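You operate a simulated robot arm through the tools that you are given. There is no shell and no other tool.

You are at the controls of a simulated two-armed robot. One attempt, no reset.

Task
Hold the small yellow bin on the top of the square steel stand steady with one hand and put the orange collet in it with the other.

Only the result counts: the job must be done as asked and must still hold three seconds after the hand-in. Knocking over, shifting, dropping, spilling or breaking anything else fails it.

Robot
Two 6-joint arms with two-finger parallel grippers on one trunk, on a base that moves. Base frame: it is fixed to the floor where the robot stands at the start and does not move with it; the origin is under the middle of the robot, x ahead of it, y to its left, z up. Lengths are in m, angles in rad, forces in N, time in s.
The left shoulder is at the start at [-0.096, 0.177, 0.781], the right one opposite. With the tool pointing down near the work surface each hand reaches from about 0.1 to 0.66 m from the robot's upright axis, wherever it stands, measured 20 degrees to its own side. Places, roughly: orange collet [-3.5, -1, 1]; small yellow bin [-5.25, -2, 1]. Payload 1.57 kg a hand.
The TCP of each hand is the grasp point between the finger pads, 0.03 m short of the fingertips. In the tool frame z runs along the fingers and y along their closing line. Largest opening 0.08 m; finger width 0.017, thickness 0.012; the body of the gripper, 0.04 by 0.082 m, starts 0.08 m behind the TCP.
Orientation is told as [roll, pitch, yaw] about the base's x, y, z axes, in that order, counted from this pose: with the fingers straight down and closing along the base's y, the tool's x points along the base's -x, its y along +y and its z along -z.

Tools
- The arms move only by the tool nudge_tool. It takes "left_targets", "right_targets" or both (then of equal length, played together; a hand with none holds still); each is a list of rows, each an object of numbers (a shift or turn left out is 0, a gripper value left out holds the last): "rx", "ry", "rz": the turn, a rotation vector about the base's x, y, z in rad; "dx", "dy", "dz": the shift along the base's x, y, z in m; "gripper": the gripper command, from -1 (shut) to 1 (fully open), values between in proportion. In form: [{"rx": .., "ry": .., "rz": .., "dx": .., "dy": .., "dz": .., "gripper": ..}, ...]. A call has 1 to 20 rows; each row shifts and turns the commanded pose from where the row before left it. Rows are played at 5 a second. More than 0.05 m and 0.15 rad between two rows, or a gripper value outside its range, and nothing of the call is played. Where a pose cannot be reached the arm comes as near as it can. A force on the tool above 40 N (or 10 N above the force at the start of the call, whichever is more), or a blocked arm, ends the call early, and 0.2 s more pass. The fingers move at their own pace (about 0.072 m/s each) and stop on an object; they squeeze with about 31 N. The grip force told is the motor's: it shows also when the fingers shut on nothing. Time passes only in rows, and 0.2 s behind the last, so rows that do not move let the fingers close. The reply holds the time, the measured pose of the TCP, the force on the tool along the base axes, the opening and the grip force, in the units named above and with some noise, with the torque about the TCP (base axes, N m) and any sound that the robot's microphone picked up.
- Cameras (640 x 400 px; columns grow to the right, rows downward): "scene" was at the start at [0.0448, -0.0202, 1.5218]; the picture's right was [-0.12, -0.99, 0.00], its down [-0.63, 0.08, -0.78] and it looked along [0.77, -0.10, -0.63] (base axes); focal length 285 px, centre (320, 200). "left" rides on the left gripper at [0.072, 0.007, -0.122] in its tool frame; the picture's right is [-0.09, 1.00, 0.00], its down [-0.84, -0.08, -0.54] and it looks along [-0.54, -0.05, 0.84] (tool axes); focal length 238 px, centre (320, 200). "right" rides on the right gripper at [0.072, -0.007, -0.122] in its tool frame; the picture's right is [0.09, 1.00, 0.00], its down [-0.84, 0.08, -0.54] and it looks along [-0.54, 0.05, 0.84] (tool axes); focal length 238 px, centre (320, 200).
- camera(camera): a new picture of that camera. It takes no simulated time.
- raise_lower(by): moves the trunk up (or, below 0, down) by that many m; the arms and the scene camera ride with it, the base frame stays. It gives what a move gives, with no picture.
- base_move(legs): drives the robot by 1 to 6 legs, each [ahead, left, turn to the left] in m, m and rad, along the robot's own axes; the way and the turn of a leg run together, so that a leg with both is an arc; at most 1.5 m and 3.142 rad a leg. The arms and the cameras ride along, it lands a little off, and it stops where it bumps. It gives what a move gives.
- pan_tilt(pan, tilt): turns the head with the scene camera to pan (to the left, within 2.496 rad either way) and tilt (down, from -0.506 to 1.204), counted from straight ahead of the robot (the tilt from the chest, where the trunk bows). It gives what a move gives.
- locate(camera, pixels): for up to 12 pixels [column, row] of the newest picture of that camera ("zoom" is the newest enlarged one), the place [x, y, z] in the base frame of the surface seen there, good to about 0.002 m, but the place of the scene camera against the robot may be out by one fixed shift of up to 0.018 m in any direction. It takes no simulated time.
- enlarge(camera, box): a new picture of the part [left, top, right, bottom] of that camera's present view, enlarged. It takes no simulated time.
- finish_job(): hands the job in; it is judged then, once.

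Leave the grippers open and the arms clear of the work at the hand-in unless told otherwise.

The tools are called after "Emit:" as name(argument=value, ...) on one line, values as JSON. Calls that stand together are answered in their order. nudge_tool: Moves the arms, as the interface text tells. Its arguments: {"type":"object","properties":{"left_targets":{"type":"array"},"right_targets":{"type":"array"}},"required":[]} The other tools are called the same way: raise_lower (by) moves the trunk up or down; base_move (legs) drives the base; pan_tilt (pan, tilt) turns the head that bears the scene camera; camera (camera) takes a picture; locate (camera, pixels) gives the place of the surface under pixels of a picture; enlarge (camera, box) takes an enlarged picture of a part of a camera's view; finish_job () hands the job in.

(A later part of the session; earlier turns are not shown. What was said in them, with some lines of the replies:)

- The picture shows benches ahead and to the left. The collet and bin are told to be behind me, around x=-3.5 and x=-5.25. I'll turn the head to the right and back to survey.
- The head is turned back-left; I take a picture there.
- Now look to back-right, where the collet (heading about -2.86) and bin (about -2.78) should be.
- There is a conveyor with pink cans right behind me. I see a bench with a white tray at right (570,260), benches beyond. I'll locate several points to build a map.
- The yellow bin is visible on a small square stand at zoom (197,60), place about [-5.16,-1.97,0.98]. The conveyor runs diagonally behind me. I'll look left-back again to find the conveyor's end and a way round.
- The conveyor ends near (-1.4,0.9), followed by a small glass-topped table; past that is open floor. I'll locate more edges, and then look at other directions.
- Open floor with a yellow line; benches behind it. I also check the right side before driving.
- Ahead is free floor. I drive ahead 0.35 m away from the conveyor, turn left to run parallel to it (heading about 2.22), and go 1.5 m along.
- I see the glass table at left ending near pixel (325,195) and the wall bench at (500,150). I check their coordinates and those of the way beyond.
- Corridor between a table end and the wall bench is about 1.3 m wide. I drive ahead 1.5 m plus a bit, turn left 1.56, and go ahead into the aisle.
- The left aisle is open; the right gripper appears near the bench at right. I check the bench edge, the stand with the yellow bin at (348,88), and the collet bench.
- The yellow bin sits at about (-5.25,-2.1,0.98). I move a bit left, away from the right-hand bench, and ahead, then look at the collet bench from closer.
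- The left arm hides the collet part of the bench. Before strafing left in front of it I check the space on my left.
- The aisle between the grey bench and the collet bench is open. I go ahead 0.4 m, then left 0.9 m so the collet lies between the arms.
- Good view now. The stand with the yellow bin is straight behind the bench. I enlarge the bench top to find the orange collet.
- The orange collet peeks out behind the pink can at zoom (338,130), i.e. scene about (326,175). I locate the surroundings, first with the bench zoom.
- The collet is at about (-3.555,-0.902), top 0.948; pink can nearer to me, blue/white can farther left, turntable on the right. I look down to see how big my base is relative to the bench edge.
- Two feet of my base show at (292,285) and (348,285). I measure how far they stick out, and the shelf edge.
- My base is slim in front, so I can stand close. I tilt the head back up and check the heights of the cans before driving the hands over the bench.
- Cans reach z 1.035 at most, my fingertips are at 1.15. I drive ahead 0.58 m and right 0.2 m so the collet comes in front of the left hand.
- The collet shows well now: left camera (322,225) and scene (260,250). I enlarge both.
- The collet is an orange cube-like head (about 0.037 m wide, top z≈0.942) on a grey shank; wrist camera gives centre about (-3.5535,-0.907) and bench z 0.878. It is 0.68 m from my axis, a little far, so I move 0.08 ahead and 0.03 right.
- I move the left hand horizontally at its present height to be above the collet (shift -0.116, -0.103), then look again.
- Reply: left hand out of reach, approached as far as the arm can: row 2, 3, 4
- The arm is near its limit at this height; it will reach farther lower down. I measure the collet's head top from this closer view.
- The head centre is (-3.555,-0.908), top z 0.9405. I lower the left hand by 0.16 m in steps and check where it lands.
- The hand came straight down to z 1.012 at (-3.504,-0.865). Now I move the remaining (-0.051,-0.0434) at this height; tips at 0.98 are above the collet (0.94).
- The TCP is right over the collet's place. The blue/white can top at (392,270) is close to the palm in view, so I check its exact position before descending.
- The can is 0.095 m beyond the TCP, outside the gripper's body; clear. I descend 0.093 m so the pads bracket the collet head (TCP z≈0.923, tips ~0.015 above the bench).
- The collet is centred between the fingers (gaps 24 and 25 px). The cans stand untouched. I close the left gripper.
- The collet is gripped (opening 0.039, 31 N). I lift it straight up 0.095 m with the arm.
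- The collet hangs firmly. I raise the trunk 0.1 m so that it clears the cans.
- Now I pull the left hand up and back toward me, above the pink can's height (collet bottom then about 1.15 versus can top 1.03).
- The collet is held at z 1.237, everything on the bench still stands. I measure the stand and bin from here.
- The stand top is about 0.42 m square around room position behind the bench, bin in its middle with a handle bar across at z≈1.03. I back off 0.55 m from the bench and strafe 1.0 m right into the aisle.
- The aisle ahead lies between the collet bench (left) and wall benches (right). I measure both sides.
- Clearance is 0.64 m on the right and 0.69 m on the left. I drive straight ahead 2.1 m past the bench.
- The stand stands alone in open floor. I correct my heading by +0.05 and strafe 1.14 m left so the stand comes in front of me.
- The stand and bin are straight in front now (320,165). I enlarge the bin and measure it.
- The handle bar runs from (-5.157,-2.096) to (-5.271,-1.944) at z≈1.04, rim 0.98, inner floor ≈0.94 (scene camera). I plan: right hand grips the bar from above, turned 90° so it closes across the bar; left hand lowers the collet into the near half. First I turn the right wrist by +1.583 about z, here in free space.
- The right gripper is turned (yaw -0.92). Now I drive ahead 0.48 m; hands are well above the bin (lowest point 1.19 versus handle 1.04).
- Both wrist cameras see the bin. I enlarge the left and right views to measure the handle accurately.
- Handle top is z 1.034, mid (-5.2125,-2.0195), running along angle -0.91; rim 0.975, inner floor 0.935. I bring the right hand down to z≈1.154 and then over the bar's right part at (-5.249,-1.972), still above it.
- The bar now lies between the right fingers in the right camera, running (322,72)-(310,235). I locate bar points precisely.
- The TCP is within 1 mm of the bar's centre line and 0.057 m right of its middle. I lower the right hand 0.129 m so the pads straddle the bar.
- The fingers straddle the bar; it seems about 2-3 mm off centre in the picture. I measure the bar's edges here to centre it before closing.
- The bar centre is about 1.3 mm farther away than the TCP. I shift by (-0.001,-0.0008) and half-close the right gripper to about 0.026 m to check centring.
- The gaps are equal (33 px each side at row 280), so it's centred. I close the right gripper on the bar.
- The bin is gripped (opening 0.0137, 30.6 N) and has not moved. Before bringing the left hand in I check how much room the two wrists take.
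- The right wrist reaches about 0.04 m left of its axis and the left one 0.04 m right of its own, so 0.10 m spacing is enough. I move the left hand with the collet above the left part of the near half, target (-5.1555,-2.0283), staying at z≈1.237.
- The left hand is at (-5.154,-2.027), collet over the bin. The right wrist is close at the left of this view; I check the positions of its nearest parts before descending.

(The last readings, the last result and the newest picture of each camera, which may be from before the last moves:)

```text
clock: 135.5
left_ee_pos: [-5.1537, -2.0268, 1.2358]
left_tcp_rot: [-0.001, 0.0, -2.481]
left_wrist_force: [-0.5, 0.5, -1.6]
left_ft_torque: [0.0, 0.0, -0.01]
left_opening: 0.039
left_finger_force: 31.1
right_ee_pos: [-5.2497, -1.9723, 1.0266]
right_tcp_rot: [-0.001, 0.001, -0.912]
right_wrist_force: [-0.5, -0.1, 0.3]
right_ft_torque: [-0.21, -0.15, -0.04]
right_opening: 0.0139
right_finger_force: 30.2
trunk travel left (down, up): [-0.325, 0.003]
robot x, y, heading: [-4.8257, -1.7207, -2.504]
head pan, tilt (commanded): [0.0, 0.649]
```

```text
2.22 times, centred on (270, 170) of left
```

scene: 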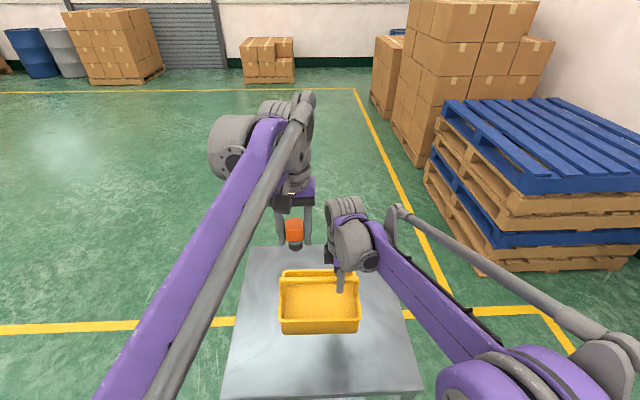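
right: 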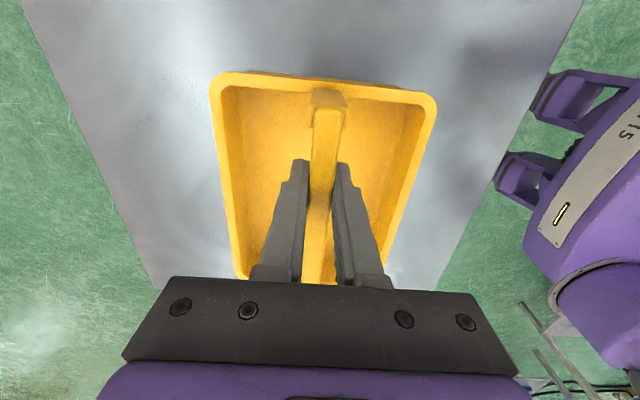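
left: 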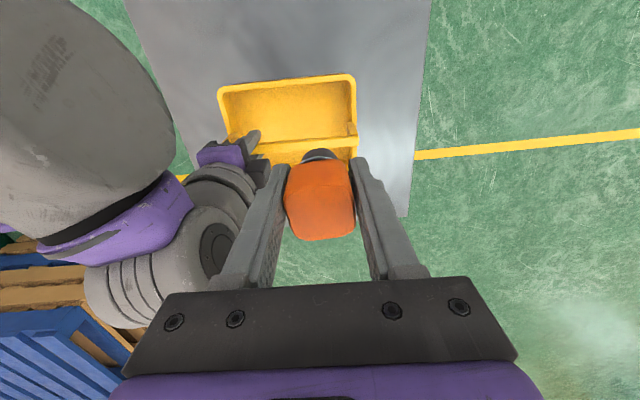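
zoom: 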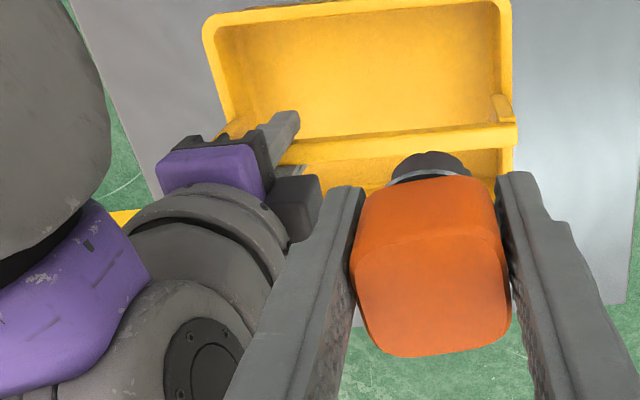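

Nearest right-wrist part is at about 0.0235 m from the left palm's edge, fine. I lower the left hand to z≈1.095 (collet bottom ≈1.05, still above the bar) and re-check alignment.

Emit:
nudge_tool(left_targets=[{"dx": -0.0008, "dy": -0.0006, "dz": -0.035}, {"dx": -0.0008, "dy": -0.0006, "dz": -0.035}, {"dz": -0.035}, {"dz": -0.035}, {}])

Emit:
camera(camera="left")

Emit:
enlarge(camera="scene", box=[220, 180, 420, 380])

```text
clock: 136.7
left_ee_pos: [-5.1581, -2.0248, 1.0941]
left_tcp_rot: [0.0, -0.001, -2.479]
left_wrist_force: [0.4, -0.8, -2.0]
left_ft_torque: [0.0, -0.02, 0.02]
left_opening: 0.039
left_finger_force: 30.7
right_ee_pos: [-5.2502, -1.9716, 1.0273]
right_tcp_rot: [0.0, 0.0, -0.912]
right_wrist_force: [0.0, 0.7, 0.5]
right_ft_torque: [0.08, 0.08, -0.03]
right_opening: 0.014
right_finger_force: 30.0
trunk travel left (down, up): [-0.325, 0.003]
robot x, y, heading: [-4.8229, -1.7197, -2.508]
head pan, tilt (commanded): [0.0, 0.649]
```

```text
taken
```

left: 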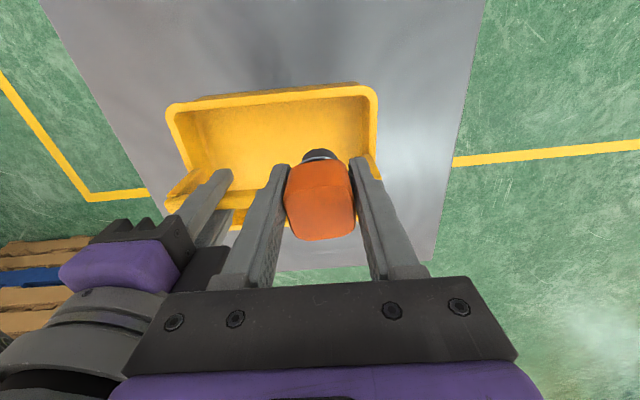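

```text
2.00 times, centred on (320, 280) of scene
```

zoom: 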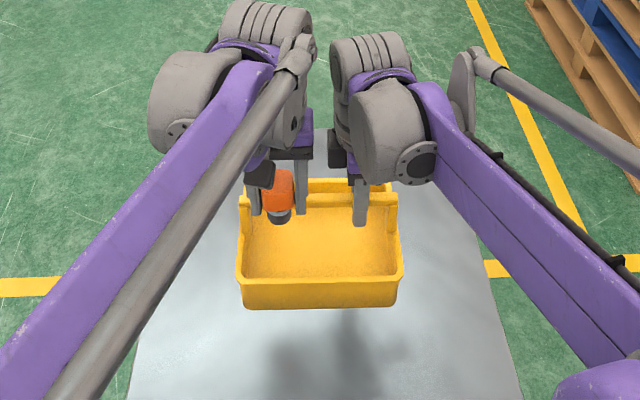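

Position is good; I want a few mm more room to the right hand. I check collet and bar positions in the same zoom for consistency.

Emit:
locate(camera="zoom", pixels=[[279, 216], [277, 185], [325, 201], [250, 203], [320, 283], [275, 278], [241, 278], [320, 250], [334, 150], [331, 130], [305, 150], [244, 225]])

```text
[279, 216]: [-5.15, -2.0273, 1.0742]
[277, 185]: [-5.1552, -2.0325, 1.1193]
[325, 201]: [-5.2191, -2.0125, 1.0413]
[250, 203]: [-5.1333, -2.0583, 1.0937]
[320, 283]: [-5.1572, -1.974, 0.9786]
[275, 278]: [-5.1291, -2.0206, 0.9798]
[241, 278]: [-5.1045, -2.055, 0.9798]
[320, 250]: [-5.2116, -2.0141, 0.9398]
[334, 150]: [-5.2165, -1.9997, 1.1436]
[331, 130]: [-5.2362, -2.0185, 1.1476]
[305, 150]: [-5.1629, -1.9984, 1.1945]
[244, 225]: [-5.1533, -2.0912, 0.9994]
```

Collet centre is about 0.036 m in front of the bar, with free play about 0.01 m either side; wrists have about 0.03 m between them. I descend into the bin to z≈0.986 (collet bottom about 0.008 above the inner floor), shifting 4 mm left.

Emit:
nudge_tool(left_targets=[{"dx": 0.0012, "dy": -0.0016, "dz": -0.025}, {"dx": 0.0012, "dy": -0.0016, "dz": -0.025}, {"dz": -0.025}, {"dz": -0.02}, {"dz": -0.013}, {}])

Emit:
camera(camera="left")

Emit:
enlarge(camera="scene", box=[240, 200, 400, 360])

```text
clock: 138.1
left_ee_pos: [-5.1542, -2.0318, 0.988]
left_tcp_rot: [0.001, 0.0, -2.481]
left_wrist_force: [-0.4, 0.0, -1.3]
left_ft_torque: [-0.01, 0.02, 0.01]
left_opening: 0.0388
left_finger_force: 31.4
right_ee_pos: [-5.2502, -1.9719, 1.0264]
right_tcp_rot: [-0.001, 0.0, -0.913]
right_wrist_force: [0.8, 0.4, 0.5]
right_ft_torque: [0.01, 0.03, -0.01]
right_opening: 0.014
right_finger_force: 29.6
trunk travel left (down, up): [-0.325, 0.003]
robot x, y, heading: [-4.8216, -1.7208, -2.501]
head pan, tilt (commanded): [0.0, 0.649]
```

```text
taken
```

left: 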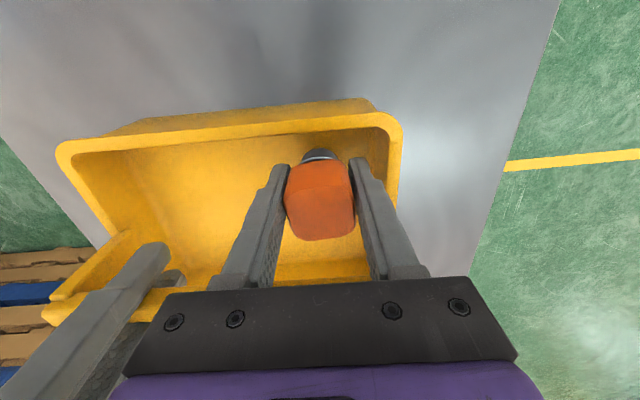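

```text
2.50 times, centred on (320, 280) of scene
```

zoom: 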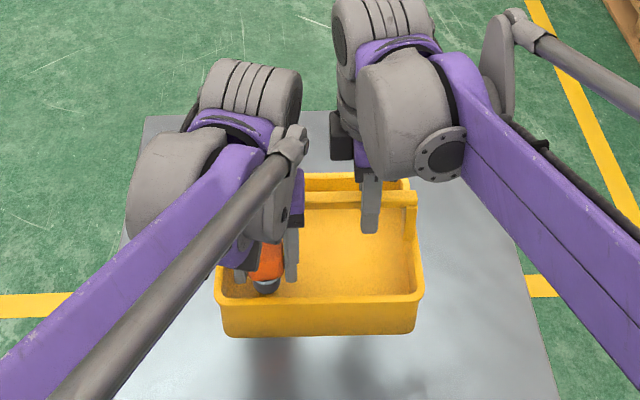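

The collet is inside, near half, left part. I lower another 6 mm and look at force, so the drop is only a few millimetres.

Emit:
nudge_tool(left_targets=[{"dz": -0.003}, {"dz": -0.003}, {}])

Emit:
enlarge(camera="left", box=[240, 90, 440, 250])

```text
clock: 138.9
left_ee_pos: [-5.1534, -2.0324, 0.9809]
left_tcp_rot: [0.0, 0.0, -2.481]
left_wrist_force: [0.3, 0.5, -1.2]
left_ft_torque: [0.0, 0.01, 0.01]
left_opening: 0.039
left_finger_force: 31.5
right_ee_pos: [-5.2502, -1.973, 1.0263]
right_tcp_rot: [-0.002, 0.0, -0.911]
right_wrist_force: [-0.1, -0.3, -0.8]
right_ft_torque: [-0.02, 0.01, 0.0]
right_opening: 0.0138
right_finger_force: 30.7
trunk travel left (down, up): [-0.325, 0.003]
robot x, y, heading: [-4.8229, -1.7194, -2.507]
head pan, tilt (commanded): [0.0, 0.649]
```

```text
2.50 times, centred on (340, 170) of left
```

zoom: 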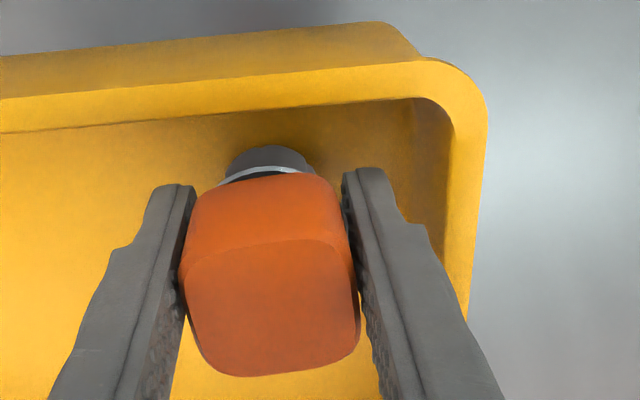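

Emit:
locate(camera="zoom", pixels=[[150, 170], [200, 150], [270, 158], [330, 140], [350, 150], [390, 150], [430, 150], [410, 180], [60, 200], [250, 95], [100, 250]])

```text
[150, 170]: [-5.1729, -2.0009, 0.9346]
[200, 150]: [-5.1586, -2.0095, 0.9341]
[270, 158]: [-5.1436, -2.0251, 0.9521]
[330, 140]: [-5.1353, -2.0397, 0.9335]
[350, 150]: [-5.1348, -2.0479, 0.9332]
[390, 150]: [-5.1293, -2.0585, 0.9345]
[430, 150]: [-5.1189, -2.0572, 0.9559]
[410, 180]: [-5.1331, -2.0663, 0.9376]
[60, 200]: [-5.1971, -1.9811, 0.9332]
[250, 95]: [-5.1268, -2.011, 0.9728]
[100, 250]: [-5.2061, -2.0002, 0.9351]
```

Inner floor is at 0.934, collet bottom about 0.938. I shift 3 mm right and 2 mm down for finger room, then open the left gripper only to about 0.05 m.

Emit:
nudge_tool(left_targets=[{"dx": -0.0018, "dy": 0.0024, "dz": -0.002}, {}, {"gripper": 0.1}, {"gripper": 0.2}, {"gripper": 0.25}, {}])

Emit:
camera(camera="left")

Emit:
enlarge(camera="left", box=[240, 90, 440, 250])

```text
clock: 140.3
left_ee_pos: [-5.1575, -2.0284, 0.9794]
left_tcp_rot: [0.001, 0.001, -2.482]
left_wrist_force: [-0.4, 0.6, -0.4]
left_ft_torque: [0.02, 0.0, 0.01]
left_opening: 0.0499
left_finger_force: 0.0
right_ee_pos: [-5.2498, -1.9718, 1.0259]
right_tcp_rot: [0.0, 0.0, -0.913]
right_wrist_force: [0.2, 0.6, 1.1]
right_ft_torque: [-0.04, -0.06, 0.0]
right_opening: 0.0136
right_finger_force: 30.2
trunk travel left (down, up): [-0.325, 0.003]
robot x, y, heading: [-4.8227, -1.7192, -2.509]
head pan, tilt (commanded): [0.0, 0.649]
```

```text
taken
```

left: 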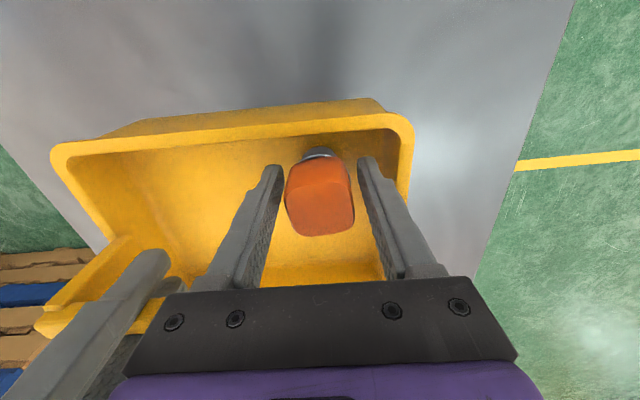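

```text
2.50 times, centred on (340, 170) of left
```

zoom: 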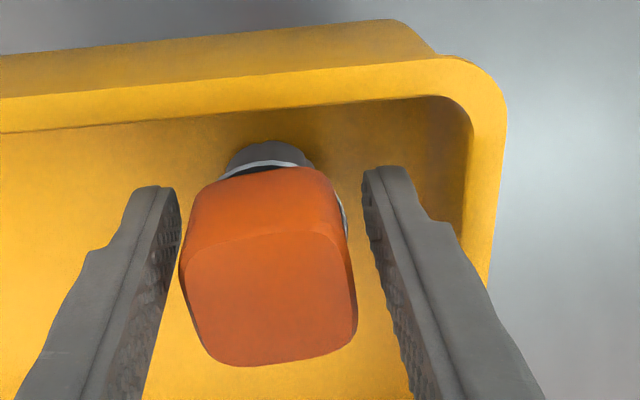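

The collet stands released on the bin floor. I open slightly more (to 0.056 m) and then raise the left hand straight up slowly, with the right hand still holding the bin.

Emit:
nudge_tool(left_targets=[{"dx": -0.0006, "dy": 0.0008, "gripper": 0.4}, {}, {"dz": 0.01}, {"dz": 0.02}, {"dz": 0.03}, {"dz": 0.035}, {"dz": 0.04}, {}])

Emit:
camera(camera="left")

Emit:
camera(camera="scene")

```text
clock: 142.1
left_ee_pos: [-5.159, -2.028, 1.115]
left_tcp_rot: [0.001, 0.0, -2.481]
left_wrist_force: [-0.5, -0.4, -0.6]
left_ft_torque: [-0.03, 0.01, 0.04]
left_opening: 0.0558
left_finger_force: 0.0
right_ee_pos: [-5.2498, -1.9732, 1.0263]
right_tcp_rot: [-0.001, 0.0, -0.913]
right_wrist_force: [-0.6, 0.8, -0.3]
right_ft_torque: [0.01, -0.01, -0.03]
right_opening: 0.0139
right_finger_force: 30.2
trunk travel left (down, up): [-0.325, 0.003]
robot x, y, heading: [-4.8203, -1.7195, -2.504]
head pan, tilt (commanded): [0.0, 0.649]
```

```text
taken
```

left: 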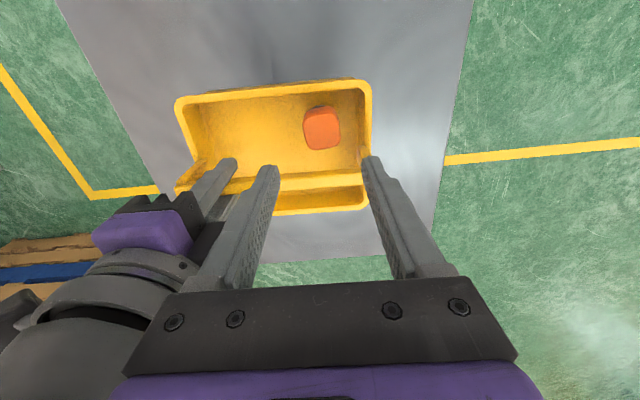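

```text
taken
```

scene: 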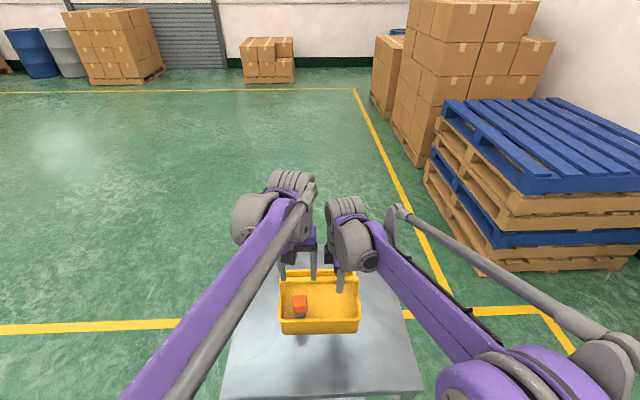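

The collet stands in the bin's near half. I move the left hand up and away to the left, opening it fully there.

Emit:
nudge_tool(left_targets=[{"dz": 0.04}, {"dz": 0.04}, {"dx": 0.023, "dy": -0.0295}, {"dx": 0.023, "dy": -0.0295}, {"dx": 0.023, "dy": -0.0295}, {"dx": 0.023, "dy": -0.0295, "gripper": 1}, {}])

Emit:
camera(camera="left")

Emit:
camera(camera="right")

```text
clock: 143.7
left_ee_pos: [-5.065, -2.1478, 1.197]
left_tcp_rot: [0.0, -0.001, -2.482]
left_wrist_force: [0.5, -0.2, 0.2]
left_ft_torque: [0.0, 0.04, 0.02]
left_opening: 0.0798
left_finger_force: 0.1
right_ee_pos: [-5.2499, -1.9731, 1.0266]
right_tcp_rot: [0.0, -0.001, -0.913]
right_wrist_force: [-0.8, -0.1, 0.5]
right_ft_torque: [-0.02, -0.07, 0.0]
right_opening: 0.0136
right_finger_force: 30.7
trunk travel left (down, up): [-0.325, 0.003]
robot x, y, heading: [-4.8234, -1.7141, -2.505]
head pan, tilt (commanded): [0.0, 0.649]
```

```text
taken
```

left: 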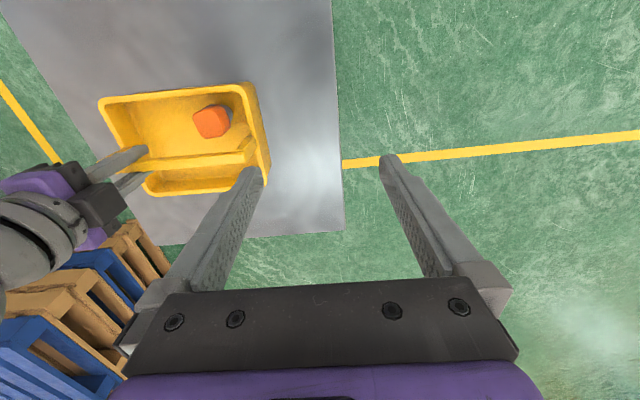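

```text
taken
```

right: 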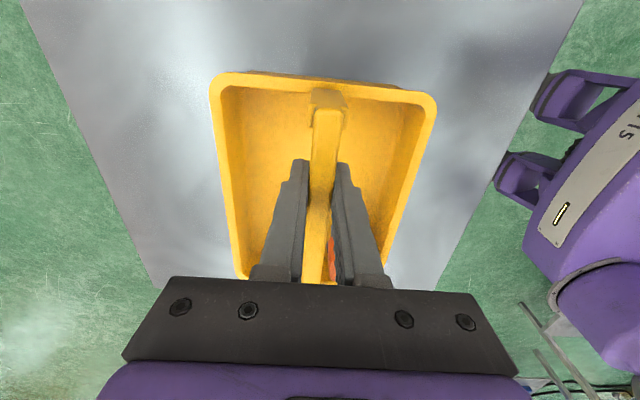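

The bin hasn't moved. Now I open the right gripper and then lift it straight up off the bar.

Emit:
nudge_tool(right_targets=[{"gripper": -0.4}, {"gripper": 0.2}, {"gripper": 0.5}, {}, {"dz": 0.01}, {"dz": 0.03}, {"dz": 0.04}, {"dz": 0.04}, {"dz": 0.04}, {}])

Emit:
camera(camera="right")

Emit:
camera(camera="left")

Emit:
locate(camera="left", pixels=[[180, 165], [150, 100], [235, 90], [210, 120], [262, 160]])

```text
clock: 145.9
left_ee_pos: [-5.0659, -2.1465, 1.1961]
left_tcp_rot: [-0.001, -0.001, -2.482]
left_wrist_force: [-0.3, 0.1, -0.1]
left_ft_torque: [-0.01, 0.01, 0.0]
left_opening: 0.0801
left_finger_force: 0.2
right_ee_pos: [-5.2475, -1.9708, 1.1863]
right_tcp_rot: [0.0, 0.0, -0.913]
right_wrist_force: [0.1, 0.3, -0.5]
right_ft_torque: [-0.04, 0.02, -0.01]
right_opening: 0.0599
right_finger_force: 0.0
trunk travel left (down, up): [-0.325, 0.003]
robot x, y, heading: [-4.8229, -1.7174, -2.505]
head pan, tilt (commanded): [0.0, 0.649]
```

```text
taken
```

right: 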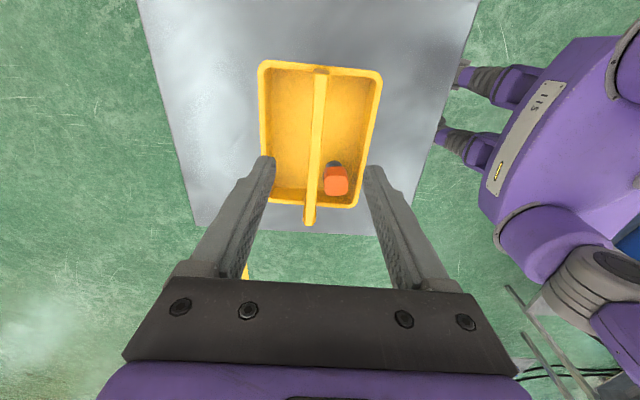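

```text
taken
```

left: 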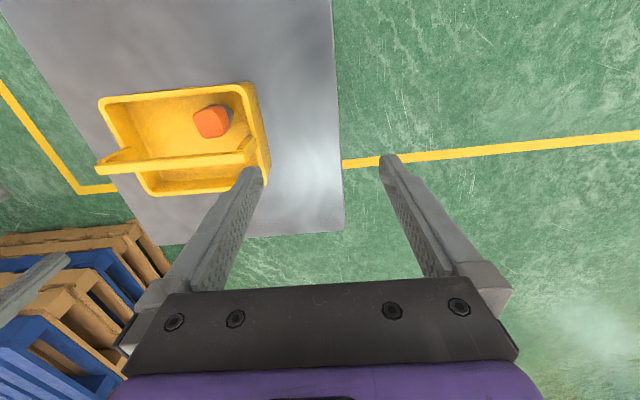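

```text
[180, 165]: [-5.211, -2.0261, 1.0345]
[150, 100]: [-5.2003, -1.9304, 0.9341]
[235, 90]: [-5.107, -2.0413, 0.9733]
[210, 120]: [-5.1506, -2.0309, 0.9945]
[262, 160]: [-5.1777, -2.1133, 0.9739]
```

Both hands are off, the bin is in place and the collet stands in it (top z≈0.995). I move the right hand up and away to the right, fully open.

Emit:
nudge_tool(right_targets=[{"dz": 0.04}, {"dz": 0.04, "gripper": 1}, {"dx": -0.018, "dy": 0.0295}, {"dx": -0.018, "dy": 0.0295}, {"dx": -0.018, "dy": 0.0295}, {"dx": -0.018, "dy": 0.0295}, {}])

Emit:
base_move(legs=[[-0.45, 0, 0]])

Emit:
camera(camera="scene")

Emit:
enlarge(camera="scene", box=[240, 100, 400, 240])

```text
clock: 147.5
left_ee_pos: [-5.0656, -2.1493, 1.1967]
left_tcp_rot: [0.0, 0.001, -2.479]
left_wrist_force: [-0.2, -0.1, -0.5]
left_ft_torque: [0.02, 0.0, 0.0]
left_opening: 0.0798
left_finger_force: 0.0
right_ee_pos: [-5.3206, -1.8525, 1.2661]
right_tcp_rot: [0.0, 0.0, -0.915]
right_wrist_force: [0.0, 0.1, -0.8]
right_ft_torque: [0.01, -0.01, 0.0]
right_opening: 0.0799
right_finger_force: 0.1
trunk travel left (down, up): [-0.325, 0.003]
robot x, y, heading: [-4.8243, -1.7176, -2.505]
head pan, tilt (commanded): [0.0, 0.649]
```

```text
clock: 150.1
left_ee_pos: [-4.7161, -1.8924, 1.1963]
left_tcp_rot: [0.001, -0.001, -2.474]
left_wrist_force: [0.4, -0.2, -0.6]
left_ft_torque: [0.02, -0.02, -0.01]
left_opening: 0.0798
left_finger_force: 0.1
right_ee_pos: [-4.9743, -1.6001, 1.2669]
right_tcp_rot: [-0.001, 0.001, -0.904]
right_wrist_force: [0.6, 0.3, 0.1]
right_ft_torque: [-0.02, 0.0, -0.02]
right_opening: 0.08
right_finger_force: 0.1
trunk travel left (down, up): [-0.325, 0.003]
robot x, y, heading: [-4.4786, -1.4612, -2.504]
head pan, tilt (commanded): [0.0, 0.649]
```

```text
taken
```

scene: 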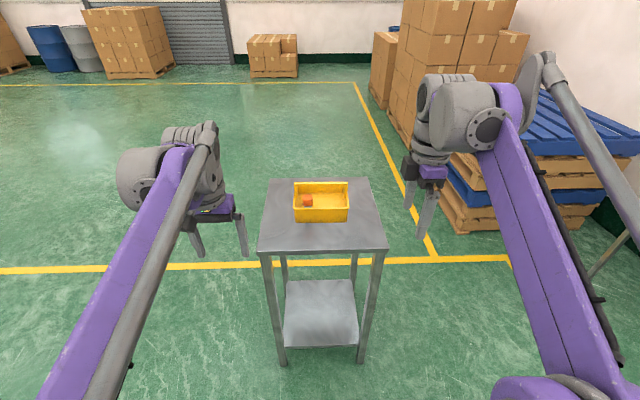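

```text
2.86 times, centred on (320, 170) of scene
```

zoom: 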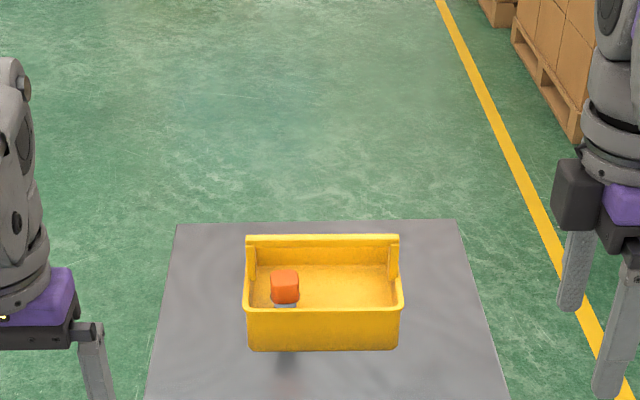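

The collet stands inside the bin and the bin is in its place on the stand. Both grippers are open, the arms are clear, and the robot has backed off. I hand the job in.

Emit:
finish_job()

```text
The job is handed in.
```

The orange collet is standing in the small yellow bin on the square steel stand, and I have handed the job in. The tool only confirmed the hand-in; it gave no verdict.

- **Holding:** the right hand gripped the bin's handle bar while the left hand lowered the collet into the near half of the bin and let go. Checks before and after showed the bin had not moved.
- **Other objects:** I saw nothing knocked or shifted. The cans and turntable on the collet bench were still in place after I lifted the collet out.
- **At hand-in:** both grippers were open, the arms were clear, and the robot had backed about 0.45 m away from the stand.
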